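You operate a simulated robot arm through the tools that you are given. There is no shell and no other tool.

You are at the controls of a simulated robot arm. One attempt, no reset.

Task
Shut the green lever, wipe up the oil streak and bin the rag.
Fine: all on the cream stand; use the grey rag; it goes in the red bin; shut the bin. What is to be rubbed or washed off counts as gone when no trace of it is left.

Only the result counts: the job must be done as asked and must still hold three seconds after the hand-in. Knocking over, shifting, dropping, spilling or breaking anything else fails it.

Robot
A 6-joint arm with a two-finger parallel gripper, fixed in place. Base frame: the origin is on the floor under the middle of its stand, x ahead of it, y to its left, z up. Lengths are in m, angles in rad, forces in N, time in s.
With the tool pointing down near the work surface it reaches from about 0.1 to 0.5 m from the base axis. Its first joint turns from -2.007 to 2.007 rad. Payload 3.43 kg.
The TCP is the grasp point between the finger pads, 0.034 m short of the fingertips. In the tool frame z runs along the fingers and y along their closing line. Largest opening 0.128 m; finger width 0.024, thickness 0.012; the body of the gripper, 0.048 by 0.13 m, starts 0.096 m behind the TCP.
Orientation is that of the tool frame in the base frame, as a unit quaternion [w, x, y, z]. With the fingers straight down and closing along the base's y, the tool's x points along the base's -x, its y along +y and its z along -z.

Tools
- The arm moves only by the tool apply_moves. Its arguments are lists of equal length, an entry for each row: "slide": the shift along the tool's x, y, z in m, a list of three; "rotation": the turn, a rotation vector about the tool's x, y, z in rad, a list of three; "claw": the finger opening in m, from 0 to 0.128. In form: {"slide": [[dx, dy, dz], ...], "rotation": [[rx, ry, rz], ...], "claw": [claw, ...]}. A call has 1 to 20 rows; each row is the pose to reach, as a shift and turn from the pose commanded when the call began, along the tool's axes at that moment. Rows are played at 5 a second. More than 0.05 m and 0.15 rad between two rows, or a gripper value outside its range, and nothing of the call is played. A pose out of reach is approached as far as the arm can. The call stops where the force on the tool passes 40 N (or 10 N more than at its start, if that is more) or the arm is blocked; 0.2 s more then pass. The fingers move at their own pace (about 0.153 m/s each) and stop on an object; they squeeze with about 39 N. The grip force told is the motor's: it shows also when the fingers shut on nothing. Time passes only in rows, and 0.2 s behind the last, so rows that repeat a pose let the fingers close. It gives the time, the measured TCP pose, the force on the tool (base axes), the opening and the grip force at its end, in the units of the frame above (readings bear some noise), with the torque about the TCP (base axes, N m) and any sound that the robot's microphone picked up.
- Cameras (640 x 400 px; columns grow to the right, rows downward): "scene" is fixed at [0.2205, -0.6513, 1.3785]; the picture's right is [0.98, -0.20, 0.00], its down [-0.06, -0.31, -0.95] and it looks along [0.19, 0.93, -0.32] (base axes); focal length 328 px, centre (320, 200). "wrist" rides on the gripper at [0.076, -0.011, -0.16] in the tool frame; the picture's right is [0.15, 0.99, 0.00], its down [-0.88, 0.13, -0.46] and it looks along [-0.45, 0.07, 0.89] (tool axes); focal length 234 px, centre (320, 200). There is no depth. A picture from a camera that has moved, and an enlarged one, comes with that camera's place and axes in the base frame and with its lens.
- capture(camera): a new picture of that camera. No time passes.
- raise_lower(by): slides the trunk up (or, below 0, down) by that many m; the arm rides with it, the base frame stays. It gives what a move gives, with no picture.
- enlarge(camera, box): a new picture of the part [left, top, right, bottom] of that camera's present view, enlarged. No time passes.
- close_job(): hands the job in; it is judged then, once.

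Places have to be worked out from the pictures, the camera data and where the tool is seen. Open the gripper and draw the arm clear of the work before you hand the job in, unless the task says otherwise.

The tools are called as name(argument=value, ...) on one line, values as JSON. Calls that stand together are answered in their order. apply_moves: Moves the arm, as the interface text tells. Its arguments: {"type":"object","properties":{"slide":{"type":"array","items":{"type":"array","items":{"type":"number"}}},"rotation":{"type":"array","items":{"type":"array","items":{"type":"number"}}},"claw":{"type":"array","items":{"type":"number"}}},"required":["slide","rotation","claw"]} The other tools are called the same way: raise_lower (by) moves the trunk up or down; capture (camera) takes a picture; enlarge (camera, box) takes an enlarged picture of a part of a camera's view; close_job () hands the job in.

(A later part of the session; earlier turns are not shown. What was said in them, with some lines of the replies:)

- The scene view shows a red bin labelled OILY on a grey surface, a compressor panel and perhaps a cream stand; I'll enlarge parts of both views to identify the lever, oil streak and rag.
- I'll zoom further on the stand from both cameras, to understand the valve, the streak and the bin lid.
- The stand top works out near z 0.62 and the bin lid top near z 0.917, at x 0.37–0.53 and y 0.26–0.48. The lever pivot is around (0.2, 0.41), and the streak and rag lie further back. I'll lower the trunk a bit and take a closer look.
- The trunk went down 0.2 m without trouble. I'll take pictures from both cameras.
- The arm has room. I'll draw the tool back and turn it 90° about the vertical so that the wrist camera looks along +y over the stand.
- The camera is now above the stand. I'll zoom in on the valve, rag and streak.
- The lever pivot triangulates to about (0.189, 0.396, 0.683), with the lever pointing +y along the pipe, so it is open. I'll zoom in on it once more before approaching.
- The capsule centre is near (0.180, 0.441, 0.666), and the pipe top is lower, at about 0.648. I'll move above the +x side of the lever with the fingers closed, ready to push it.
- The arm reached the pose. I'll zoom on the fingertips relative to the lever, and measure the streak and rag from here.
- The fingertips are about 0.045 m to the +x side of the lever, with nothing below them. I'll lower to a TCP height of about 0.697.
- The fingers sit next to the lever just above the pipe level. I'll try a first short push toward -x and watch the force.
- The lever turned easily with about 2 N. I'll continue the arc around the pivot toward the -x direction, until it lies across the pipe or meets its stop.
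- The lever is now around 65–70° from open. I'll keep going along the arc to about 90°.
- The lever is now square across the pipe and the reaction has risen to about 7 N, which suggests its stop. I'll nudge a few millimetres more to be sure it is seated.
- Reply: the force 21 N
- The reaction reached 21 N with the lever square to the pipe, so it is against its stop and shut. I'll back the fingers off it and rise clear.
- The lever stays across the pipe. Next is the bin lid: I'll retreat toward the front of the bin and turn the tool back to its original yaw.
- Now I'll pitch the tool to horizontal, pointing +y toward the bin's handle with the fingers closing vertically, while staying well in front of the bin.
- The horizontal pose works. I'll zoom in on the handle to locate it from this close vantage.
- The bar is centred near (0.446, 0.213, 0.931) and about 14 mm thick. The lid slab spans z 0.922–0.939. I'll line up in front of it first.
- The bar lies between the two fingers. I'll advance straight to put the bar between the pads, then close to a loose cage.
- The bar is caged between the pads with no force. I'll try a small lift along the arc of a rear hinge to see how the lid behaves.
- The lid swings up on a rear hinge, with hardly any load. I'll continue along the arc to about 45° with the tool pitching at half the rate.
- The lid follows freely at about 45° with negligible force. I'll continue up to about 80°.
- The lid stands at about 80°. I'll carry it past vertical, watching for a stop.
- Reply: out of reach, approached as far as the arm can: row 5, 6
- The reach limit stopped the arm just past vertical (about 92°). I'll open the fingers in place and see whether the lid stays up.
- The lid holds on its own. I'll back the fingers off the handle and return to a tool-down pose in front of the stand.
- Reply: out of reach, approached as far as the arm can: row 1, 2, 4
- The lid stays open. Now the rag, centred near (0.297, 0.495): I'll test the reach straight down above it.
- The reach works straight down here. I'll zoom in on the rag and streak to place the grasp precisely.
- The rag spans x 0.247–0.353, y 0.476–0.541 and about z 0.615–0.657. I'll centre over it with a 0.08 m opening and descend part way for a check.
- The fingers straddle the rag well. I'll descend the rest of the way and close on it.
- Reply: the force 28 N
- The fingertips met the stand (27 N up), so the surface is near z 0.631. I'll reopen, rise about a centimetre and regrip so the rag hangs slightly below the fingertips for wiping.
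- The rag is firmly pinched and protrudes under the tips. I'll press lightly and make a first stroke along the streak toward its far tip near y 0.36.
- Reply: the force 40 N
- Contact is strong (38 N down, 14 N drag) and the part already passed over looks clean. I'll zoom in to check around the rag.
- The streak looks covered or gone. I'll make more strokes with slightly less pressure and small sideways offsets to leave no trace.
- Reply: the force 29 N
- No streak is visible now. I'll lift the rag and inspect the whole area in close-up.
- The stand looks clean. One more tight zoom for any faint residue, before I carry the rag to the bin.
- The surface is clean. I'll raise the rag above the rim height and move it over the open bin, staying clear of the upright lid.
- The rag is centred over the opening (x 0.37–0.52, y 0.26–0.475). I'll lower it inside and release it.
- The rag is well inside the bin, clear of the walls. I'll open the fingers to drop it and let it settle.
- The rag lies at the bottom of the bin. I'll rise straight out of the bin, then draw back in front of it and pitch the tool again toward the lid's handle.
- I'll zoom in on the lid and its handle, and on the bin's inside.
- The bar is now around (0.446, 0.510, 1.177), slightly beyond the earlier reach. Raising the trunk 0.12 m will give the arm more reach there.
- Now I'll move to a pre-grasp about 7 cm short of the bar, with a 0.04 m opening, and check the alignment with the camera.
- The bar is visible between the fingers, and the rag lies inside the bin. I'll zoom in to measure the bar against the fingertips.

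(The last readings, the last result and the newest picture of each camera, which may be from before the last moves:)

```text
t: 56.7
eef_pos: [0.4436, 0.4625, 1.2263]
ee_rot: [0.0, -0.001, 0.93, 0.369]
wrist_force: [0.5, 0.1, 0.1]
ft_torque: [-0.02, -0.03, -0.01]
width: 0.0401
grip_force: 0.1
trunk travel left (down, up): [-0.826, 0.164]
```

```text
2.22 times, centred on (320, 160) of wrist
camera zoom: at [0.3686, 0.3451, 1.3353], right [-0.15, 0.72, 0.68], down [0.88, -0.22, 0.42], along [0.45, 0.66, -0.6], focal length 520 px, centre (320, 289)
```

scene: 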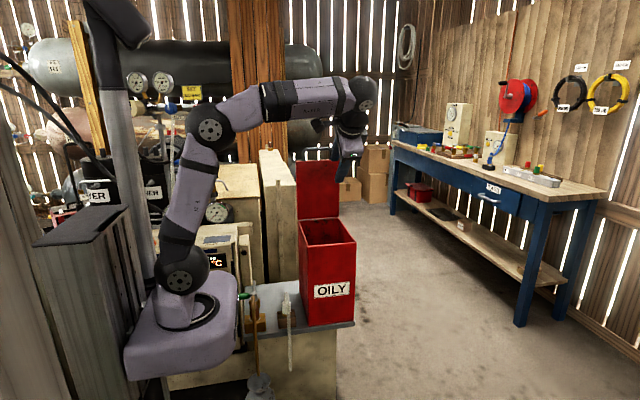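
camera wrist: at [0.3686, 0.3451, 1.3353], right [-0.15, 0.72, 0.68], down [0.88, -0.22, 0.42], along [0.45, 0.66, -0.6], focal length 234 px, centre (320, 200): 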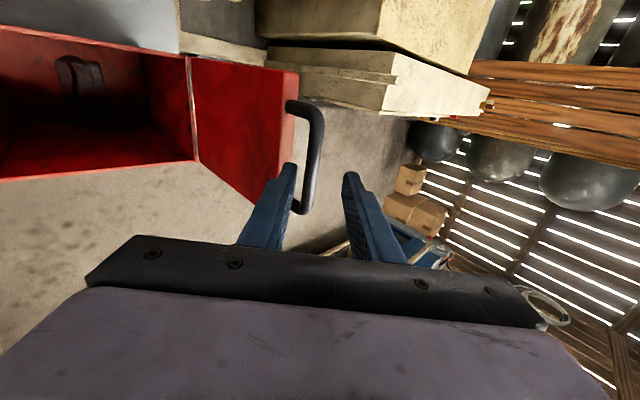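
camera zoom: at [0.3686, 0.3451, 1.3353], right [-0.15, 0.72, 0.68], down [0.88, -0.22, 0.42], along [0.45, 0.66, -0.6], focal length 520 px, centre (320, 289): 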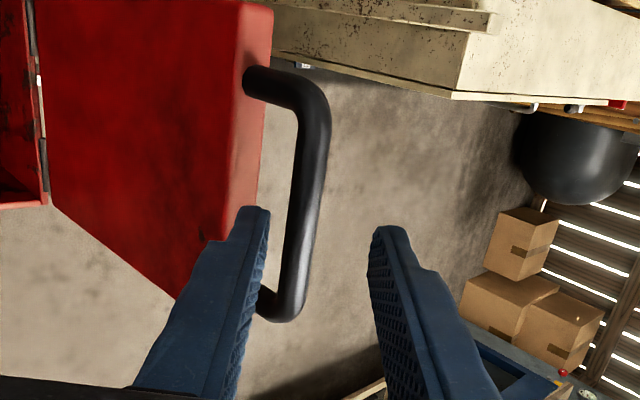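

The bar sits about 6–9 mm toward the lower finger and about 63 mm ahead. I'll correct for that, advance, then narrow the cage around it.

apply_moves(slide=[[0, -0.008, 0.01], [0, -0.008, 0.022], [0, -0.008, 0.034], [0, -0.008, 0.046], [0, -0.008, 0.046], [0, -0.008, 0.046]], rotation=[[0, 0, 0], [0, 0, 0], [0, 0, 0], [0, 0, 0], [0, 0, 0], [0, 0, 0]], claw=[0.036, 0.036, 0.036, 0.036, 0.025, 0.022])

enlarge(camera="wrist", box=[230, 70, 410, 250])

```text
t: 58.1
eef_pos: [0.4442, 0.4866, 1.1892]
ee_rot: [0.0, 0.0, 0.929, 0.37]
wrist_force: [1.3, 0.9, -0.7]
ft_torque: [-0.02, -0.03, 0.03]
width: 0.0219
grip_force: 0.1
trunk travel left (down, up): [-0.826, 0.164]
```

```text
2.22 times, centred on (320, 160) of wrist
camera zoom: at [0.3689, 0.3701, 1.2975], right [-0.15, 0.72, 0.68], down [0.88, -0.22, 0.42], along [0.45, 0.66, -0.6], focal length 520 px, centre (320, 289)
```

zoom: 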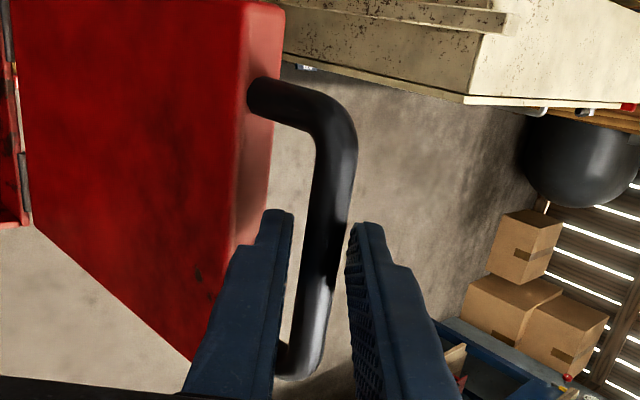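

The bar is inside the cage. I'll now pull the lid forward along the reverse arc, with the tool pitch easing back, down to about 55°.

apply_moves(slide=[[0, -0.0154, -0.0162], [0, -0.0323, -0.0312], [0, -0.0502, -0.0446], [0, -0.0693, -0.0564], [0, -0.0892, -0.0667], [0, -0.1099, -0.0753], [0, -0.1315, -0.0819], [0, -0.1533, -0.0868]], rotation=[[-0.035, 0, 0], [-0.07, 0, 0], [-0.105, 0, 0], [-0.14, 0, 0], [-0.175, 0, 0], [-0.21, 0, 0], [-0.245, 0, 0], [-0.28, 0, 0]], claw=[0.022, 0.022, 0.022, 0.022, 0.022, 0.022, 0.022, 0.022])

capture(camera="wrist")

enlarge(camera="scene", box=[250, 110, 400, 340])

```text
t: 59.9
eef_pos: [0.4451, 0.3144, 1.146]
ee_rot: [0.001, 0.0, 0.868, 0.497]
wrist_force: [-0.5, 0.0, 0.2]
ft_torque: [0.01, -0.03, 0.03]
width: 0.0217
grip_force: 0.0
trunk travel left (down, up): [-0.826, 0.164]
```

```text
taken
camera wrist: at [0.3694, 0.172, 1.2172], right [-0.15, 0.5, 0.85], down [0.88, -0.33, 0.34], along [0.45, 0.8, -0.39], focal length 234 px, centre (320, 200)
```

wrist: 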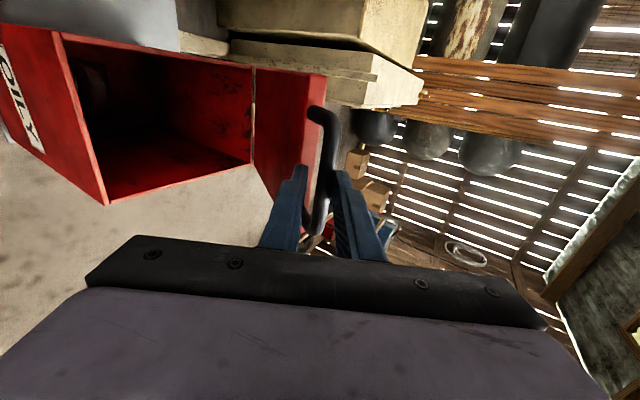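

```text
1.74 times, centred on (325, 225) of scene
camera zoom: at [0.2205, -0.6513, 1.3785], right [0.98, -0.2, 0.0], down [-0.06, -0.31, -0.95], along [0.19, 0.93, -0.32], focal length 571 px, centre (311, 156)
```

zoom: 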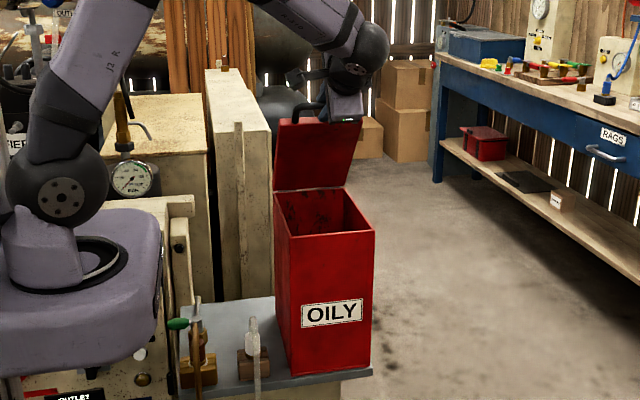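

The lid follows at about 55°. I'll continue the arc down to about 10° above closed.

apply_moves(slide=[[0, -0.0195, -0.0087], [0, -0.0396, -0.0159], [0, -0.0603, -0.0213], [0, -0.0812, -0.0252], [0, -0.1026, -0.0273], [0, -0.124, -0.0277], [0, -0.1453, -0.0266], [0, -0.1666, -0.0236], [0, -0.1874, -0.019], [0, -0.2079, -0.0128]], rotation=[[-0.0375, 0, 0], [-0.075, 0, 0], [-0.1125, 0, 0], [-0.15, 0, 0], [-0.1875, 0, 0], [-0.225, 0, 0], [-0.2625, 0, 0], [-0.3, 0, 0], [-0.3375, 0, 0], [-0.375, 0, 0]], claw=[0.022, 0.022, 0.022, 0.022, 0.022, 0.022, 0.022, 0.022, 0.022, 0.022])

capture(camera="wrist")

enlarge(camera="scene", box=[250, 110, 400, 340])

```text
t: 62.1
eef_pos: [0.4462, 0.1991, 0.9733]
ee_rot: [0.0, -0.001, 0.76, 0.65]
wrist_force: [0.2, -0.1, -0.5]
ft_torque: [-0.01, -0.02, 0.01]
width: 0.0219
grip_force: 0.1
trunk travel left (down, up): [-0.826, 0.164]
```

```text
taken
camera wrist: at [0.3693, 0.0401, 0.9872], right [-0.15, 0.15, 0.98], down [0.88, -0.43, 0.2], along [0.45, 0.89, -0.07], focal length 234 px, centre (320, 200)
```

wrist: 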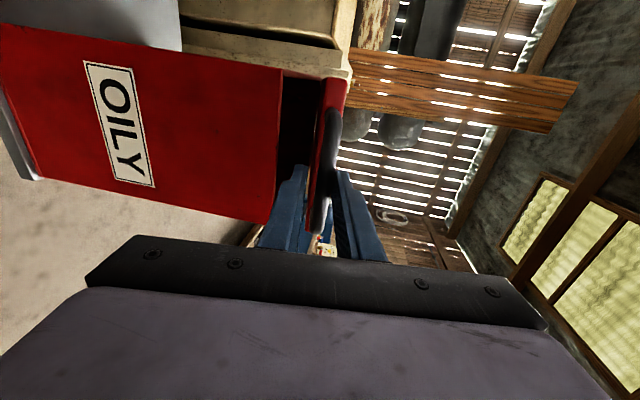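

```text
1.74 times, centred on (325, 225) of scene
camera zoom: at [0.2205, -0.6513, 1.3785], right [0.98, -0.2, 0.0], down [-0.06, -0.31, -0.95], along [0.19, 0.93, -0.32], focal length 571 px, centre (311, 156)
```

zoom: 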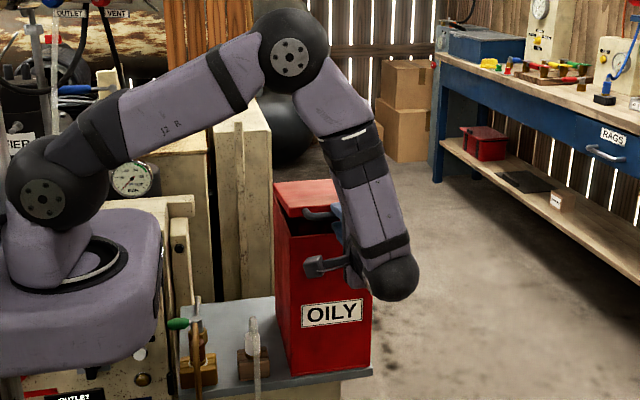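

About 10° remain. I'll close the rest and press down gently through the upper finger until the lid seats.

apply_moves(slide=[[0, -0.0107, 0], [0, -0.0213, 0], [0, -0.032, 0.0008], [0, -0.0428, 0.0017], [0, -0.0487, 0.0025], [0, -0.0525, 0.003]], rotation=[[-0.0187, 0, 0], [-0.0375, 0, 0], [-0.056, 0, 0], [-0.075, 0, 0], [-0.075, 0, 0], [-0.075, 0, 0]], claw=[0.022, 0.022, 0.022, 0.022, 0.022, 0.022])

enlarge(camera="wrist", box=[200, 60, 420, 240])

enlarge(camera="scene", box=[280, 190, 370, 300])

```text
t: 63.5
eef_pos: [0.4439, 0.1948, 0.9239]
ee_rot: [0.002, -0.001, 0.734, 0.679]
wrist_force: [1.8, 0.4, 14.5]
ft_torque: [0.3, 0.12, 0.16]
width: 0.0304
grip_force: 7.2
trunk travel left (down, up): [-0.826, 0.164]
```

```text
2.22 times, centred on (310, 150) of wrist
camera zoom: at [0.3694, 0.0349, 0.9255], right [-0.15, 0.08, 0.99], down [0.88, -0.44, 0.17], along [0.45, 0.89, 0.0], focal length 520 px, centre (342, 311)
```

zoom: 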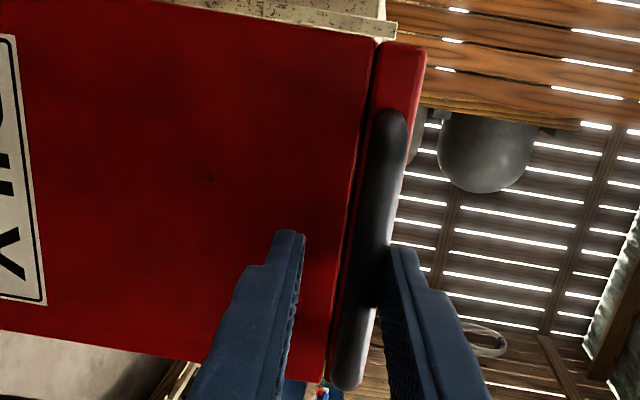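

```text
3.64 times, centred on (325, 245) of scene
camera zoom: at [0.2205, -0.6513, 1.3785], right [0.98, -0.2, 0.0], down [-0.06, -0.31, -0.95], along [0.19, 0.93, -0.32], focal length 1194 px, centre (302, 36)
```

zoom: 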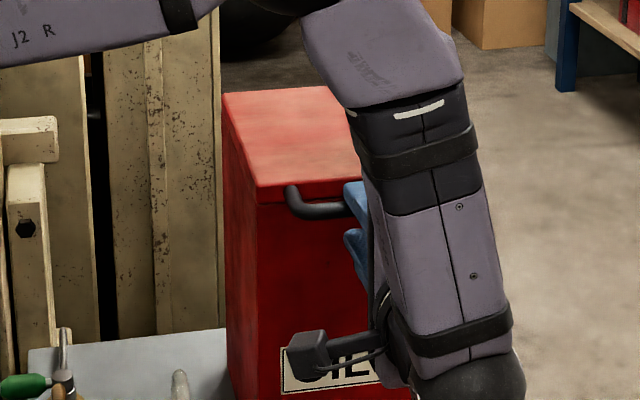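

The lid is shut, with a 14 N press confirming it is seated. I'll relax, open the fingers and back straight away from the handle.

apply_moves(slide=[[0, 0.006, 0], [0, 0.006, 0], [0, 0.006, -0.03], [0, 0.006, -0.065], [0, 0.006, -0.1], [0, 0.006, -0.13]], rotation=[[0, 0, 0], [0, 0, 0], [0, 0, 0], [0, 0, 0], [0, 0, 0], [0, 0, 0]], claw=[0.05, 0.05, 0.05, 0.05, 0.05, 0.05])

capture(camera="wrist")

capture(camera="scene")

```text
t: 64.9
eef_pos: [0.4447, 0.0638, 0.94]
ee_rot: [-0.001, 0.001, 0.735, 0.678]
wrist_force: [-0.4, 0.4, 0.0]
ft_torque: [0.01, 0.01, 0.0]
width: 0.05
grip_force: 0.1
trunk travel left (down, up): [-0.826, 0.164]
```

```text
taken
camera wrist: at [0.369, -0.0951, 0.9417], right [-0.15, 0.08, 0.99], down [0.88, -0.44, 0.17], along [0.45, 0.89, -0.01], focal length 234 px, centre (320, 200)
```

wrist: 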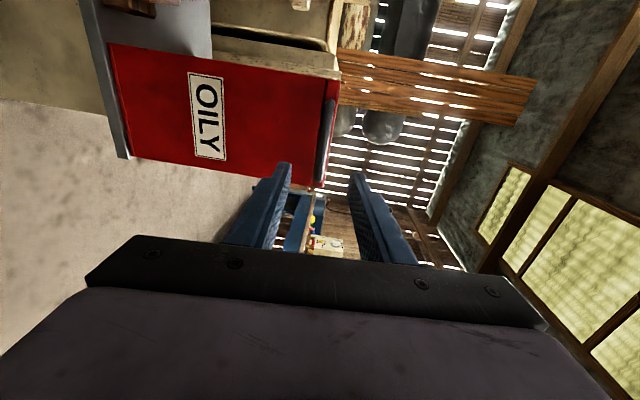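

```text
taken
```

scene: 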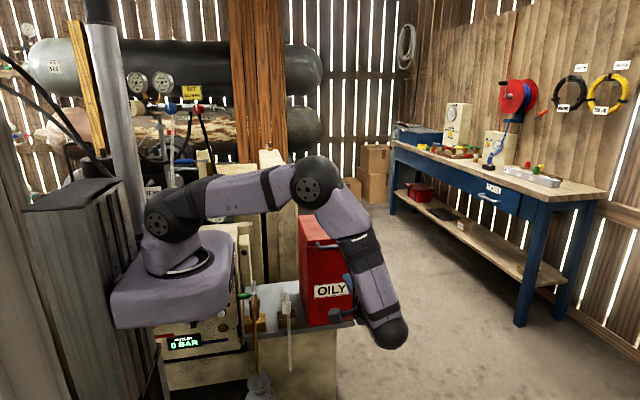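

The hand is clear of the handle. I'll raise the arm and bring the tool back to pointing down, away from the work, for a final check of everything.

apply_moves(slide=[[0.01, 0.025, 0], [0.02, 0.05, 0], [0.03, 0.075, 0], [0.04, 0.1, 0], [0.05, 0.125, 0], [0.06, 0.15, 0], [0.07, 0.175, 0], [0.08, 0.2, 0], [0.09, 0.225, 0], [0.1, 0.25, 0], [0.11, 0.275, 0]], rotation=[[0.1355, 0, 0], [0.271, 0, 0], [0.4065, 0, 0], [0.542, 0, 0], [0.6775, 0, 0], [0.813, 0, 0], [0.9485, 0, 0], [1.084, 0, 0], [1.2195, 0, 0], [1.355, 0, 0], [1.49, 0, 0]], claw=[0.06, 0.06, 0.06, 0.06, 0.06, 0.06, 0.06, 0.06, 0.06, 0.06, 0.06])

capture(camera="wrist")

capture(camera="scene")

enlarge(camera="scene", box=[220, 200, 370, 340])

```text
t: 67.3
eef_pos: [0.3342, 0.0881, 1.2127]
ee_rot: [0.001, 0.001, 1.0, -0.003]
wrist_force: [0.9, 0.3, 0.0]
ft_torque: [-0.03, -0.01, 0.0]
width: 0.0599
grip_force: 0.0
trunk travel left (down, up): [-0.826, 0.164]
```

```text
taken
camera wrist: at [0.2588, 0.078, 1.3724], right [-0.14, 0.99, -0.01], down [0.88, 0.13, 0.46], along [0.45, 0.06, -0.89], focal length 234 px, centre (320, 200)
```

wrist: 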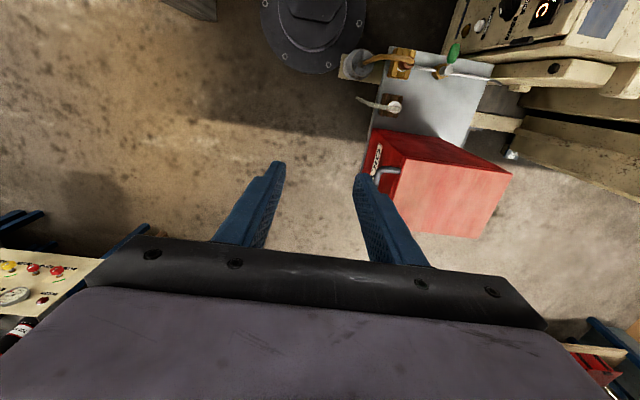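

```text
taken
```

scene: 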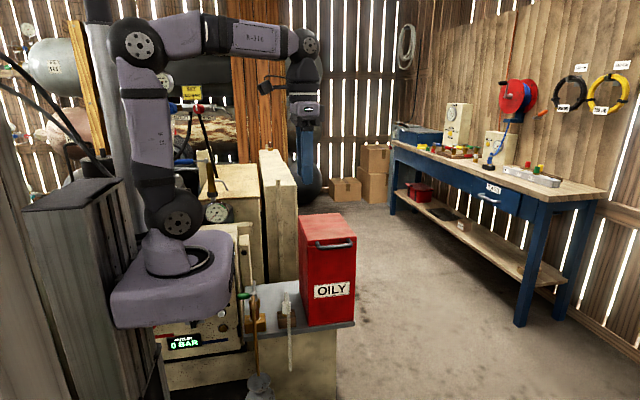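

```text
2.86 times, centred on (295, 270) of scene
camera zoom: at [0.2205, -0.6513, 1.3785], right [0.98, -0.2, 0.0], down [-0.06, -0.31, -0.95], along [0.19, 0.93, -0.32], focal length 938 px, centre (391, 0)
```

zoom: 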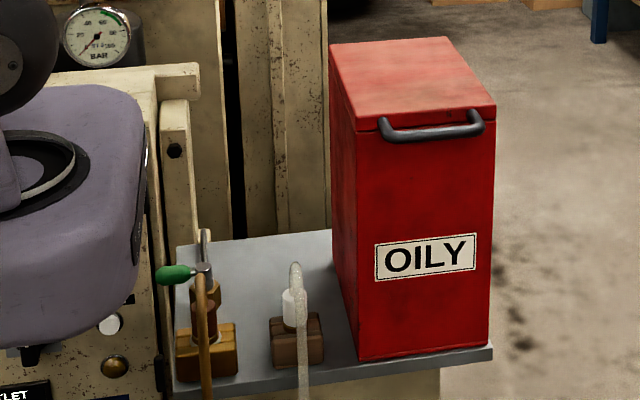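

The lid is flush and the lever sits across the pipe. I'll do one last close check of the stand top, lever and lid from above.

enlarge(camera="wrist", box=[340, 30, 520, 150])

enlarge(camera="wrist", box=[400, 70, 490, 150])

enlarge(camera="scene", box=[290, 205, 365, 265])

```text
3.33 times, centred on (430, 90) of wrist
camera zoom: at [0.2588, 0.078, 1.3724], right [-0.14, 0.99, -0.01], down [0.88, 0.13, 0.46], along [0.45, 0.06, -0.89], focal length 781 px, centre (-47, 567)
```

zoom: 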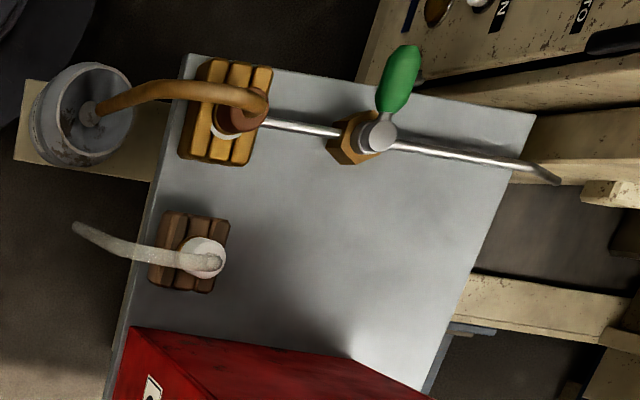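

```text
5.00 times, centred on (445, 110) of wrist
camera zoom: at [0.2588, 0.078, 1.3724], right [-0.14, 0.99, -0.01], down [0.88, 0.13, 0.46], along [0.45, 0.06, -0.89], focal length 1171 px, centre (-305, 650)
```

zoom: 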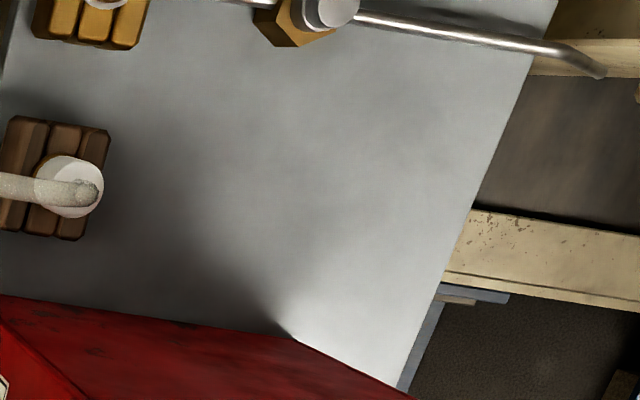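

```text
6.67 times, centred on (328, 235) of scene
camera zoom: at [0.2205, -0.6513, 1.3785], right [0.98, -0.2, 0.0], down [-0.06, -0.31, -0.95], along [0.19, 0.93, -0.32], focal length 2188 px, centre (270, -33)
```

zoom: 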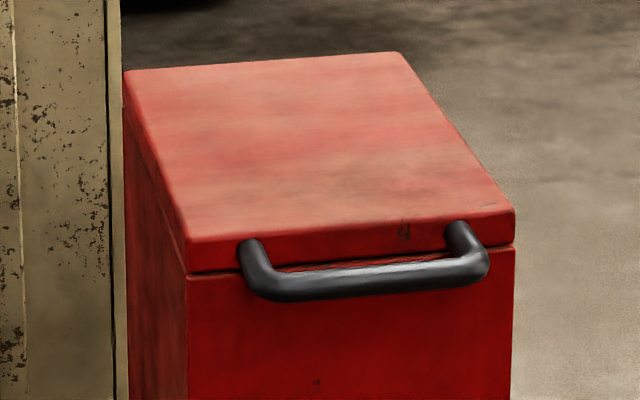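

The stand is clean, with no trace of oil. The green lever is across the pipe at its stop, the rag is inside the shut red bin, and the open gripper is clear, so I'm handing the job in.

close_job()

```text
The job is handed in.
```

The job is done and handed in; no verdict came back with the hand-in.

- **Lever:** the green lever is shut. It lies across the pipe against its stop, and pushing it further met firm resistance.
- **Oil streak:** I wiped it off with the grey rag. Close-ups from both cameras afterwards showed no trace on the stand.
- **Rag and bin:** I dropped the rag into the red bin and saw it inside before closing. The lid is shut and seated flush.
- **Arm:** it is drawn clear of the stand with the gripper open. The pictures show nothing else moved or knocked over.
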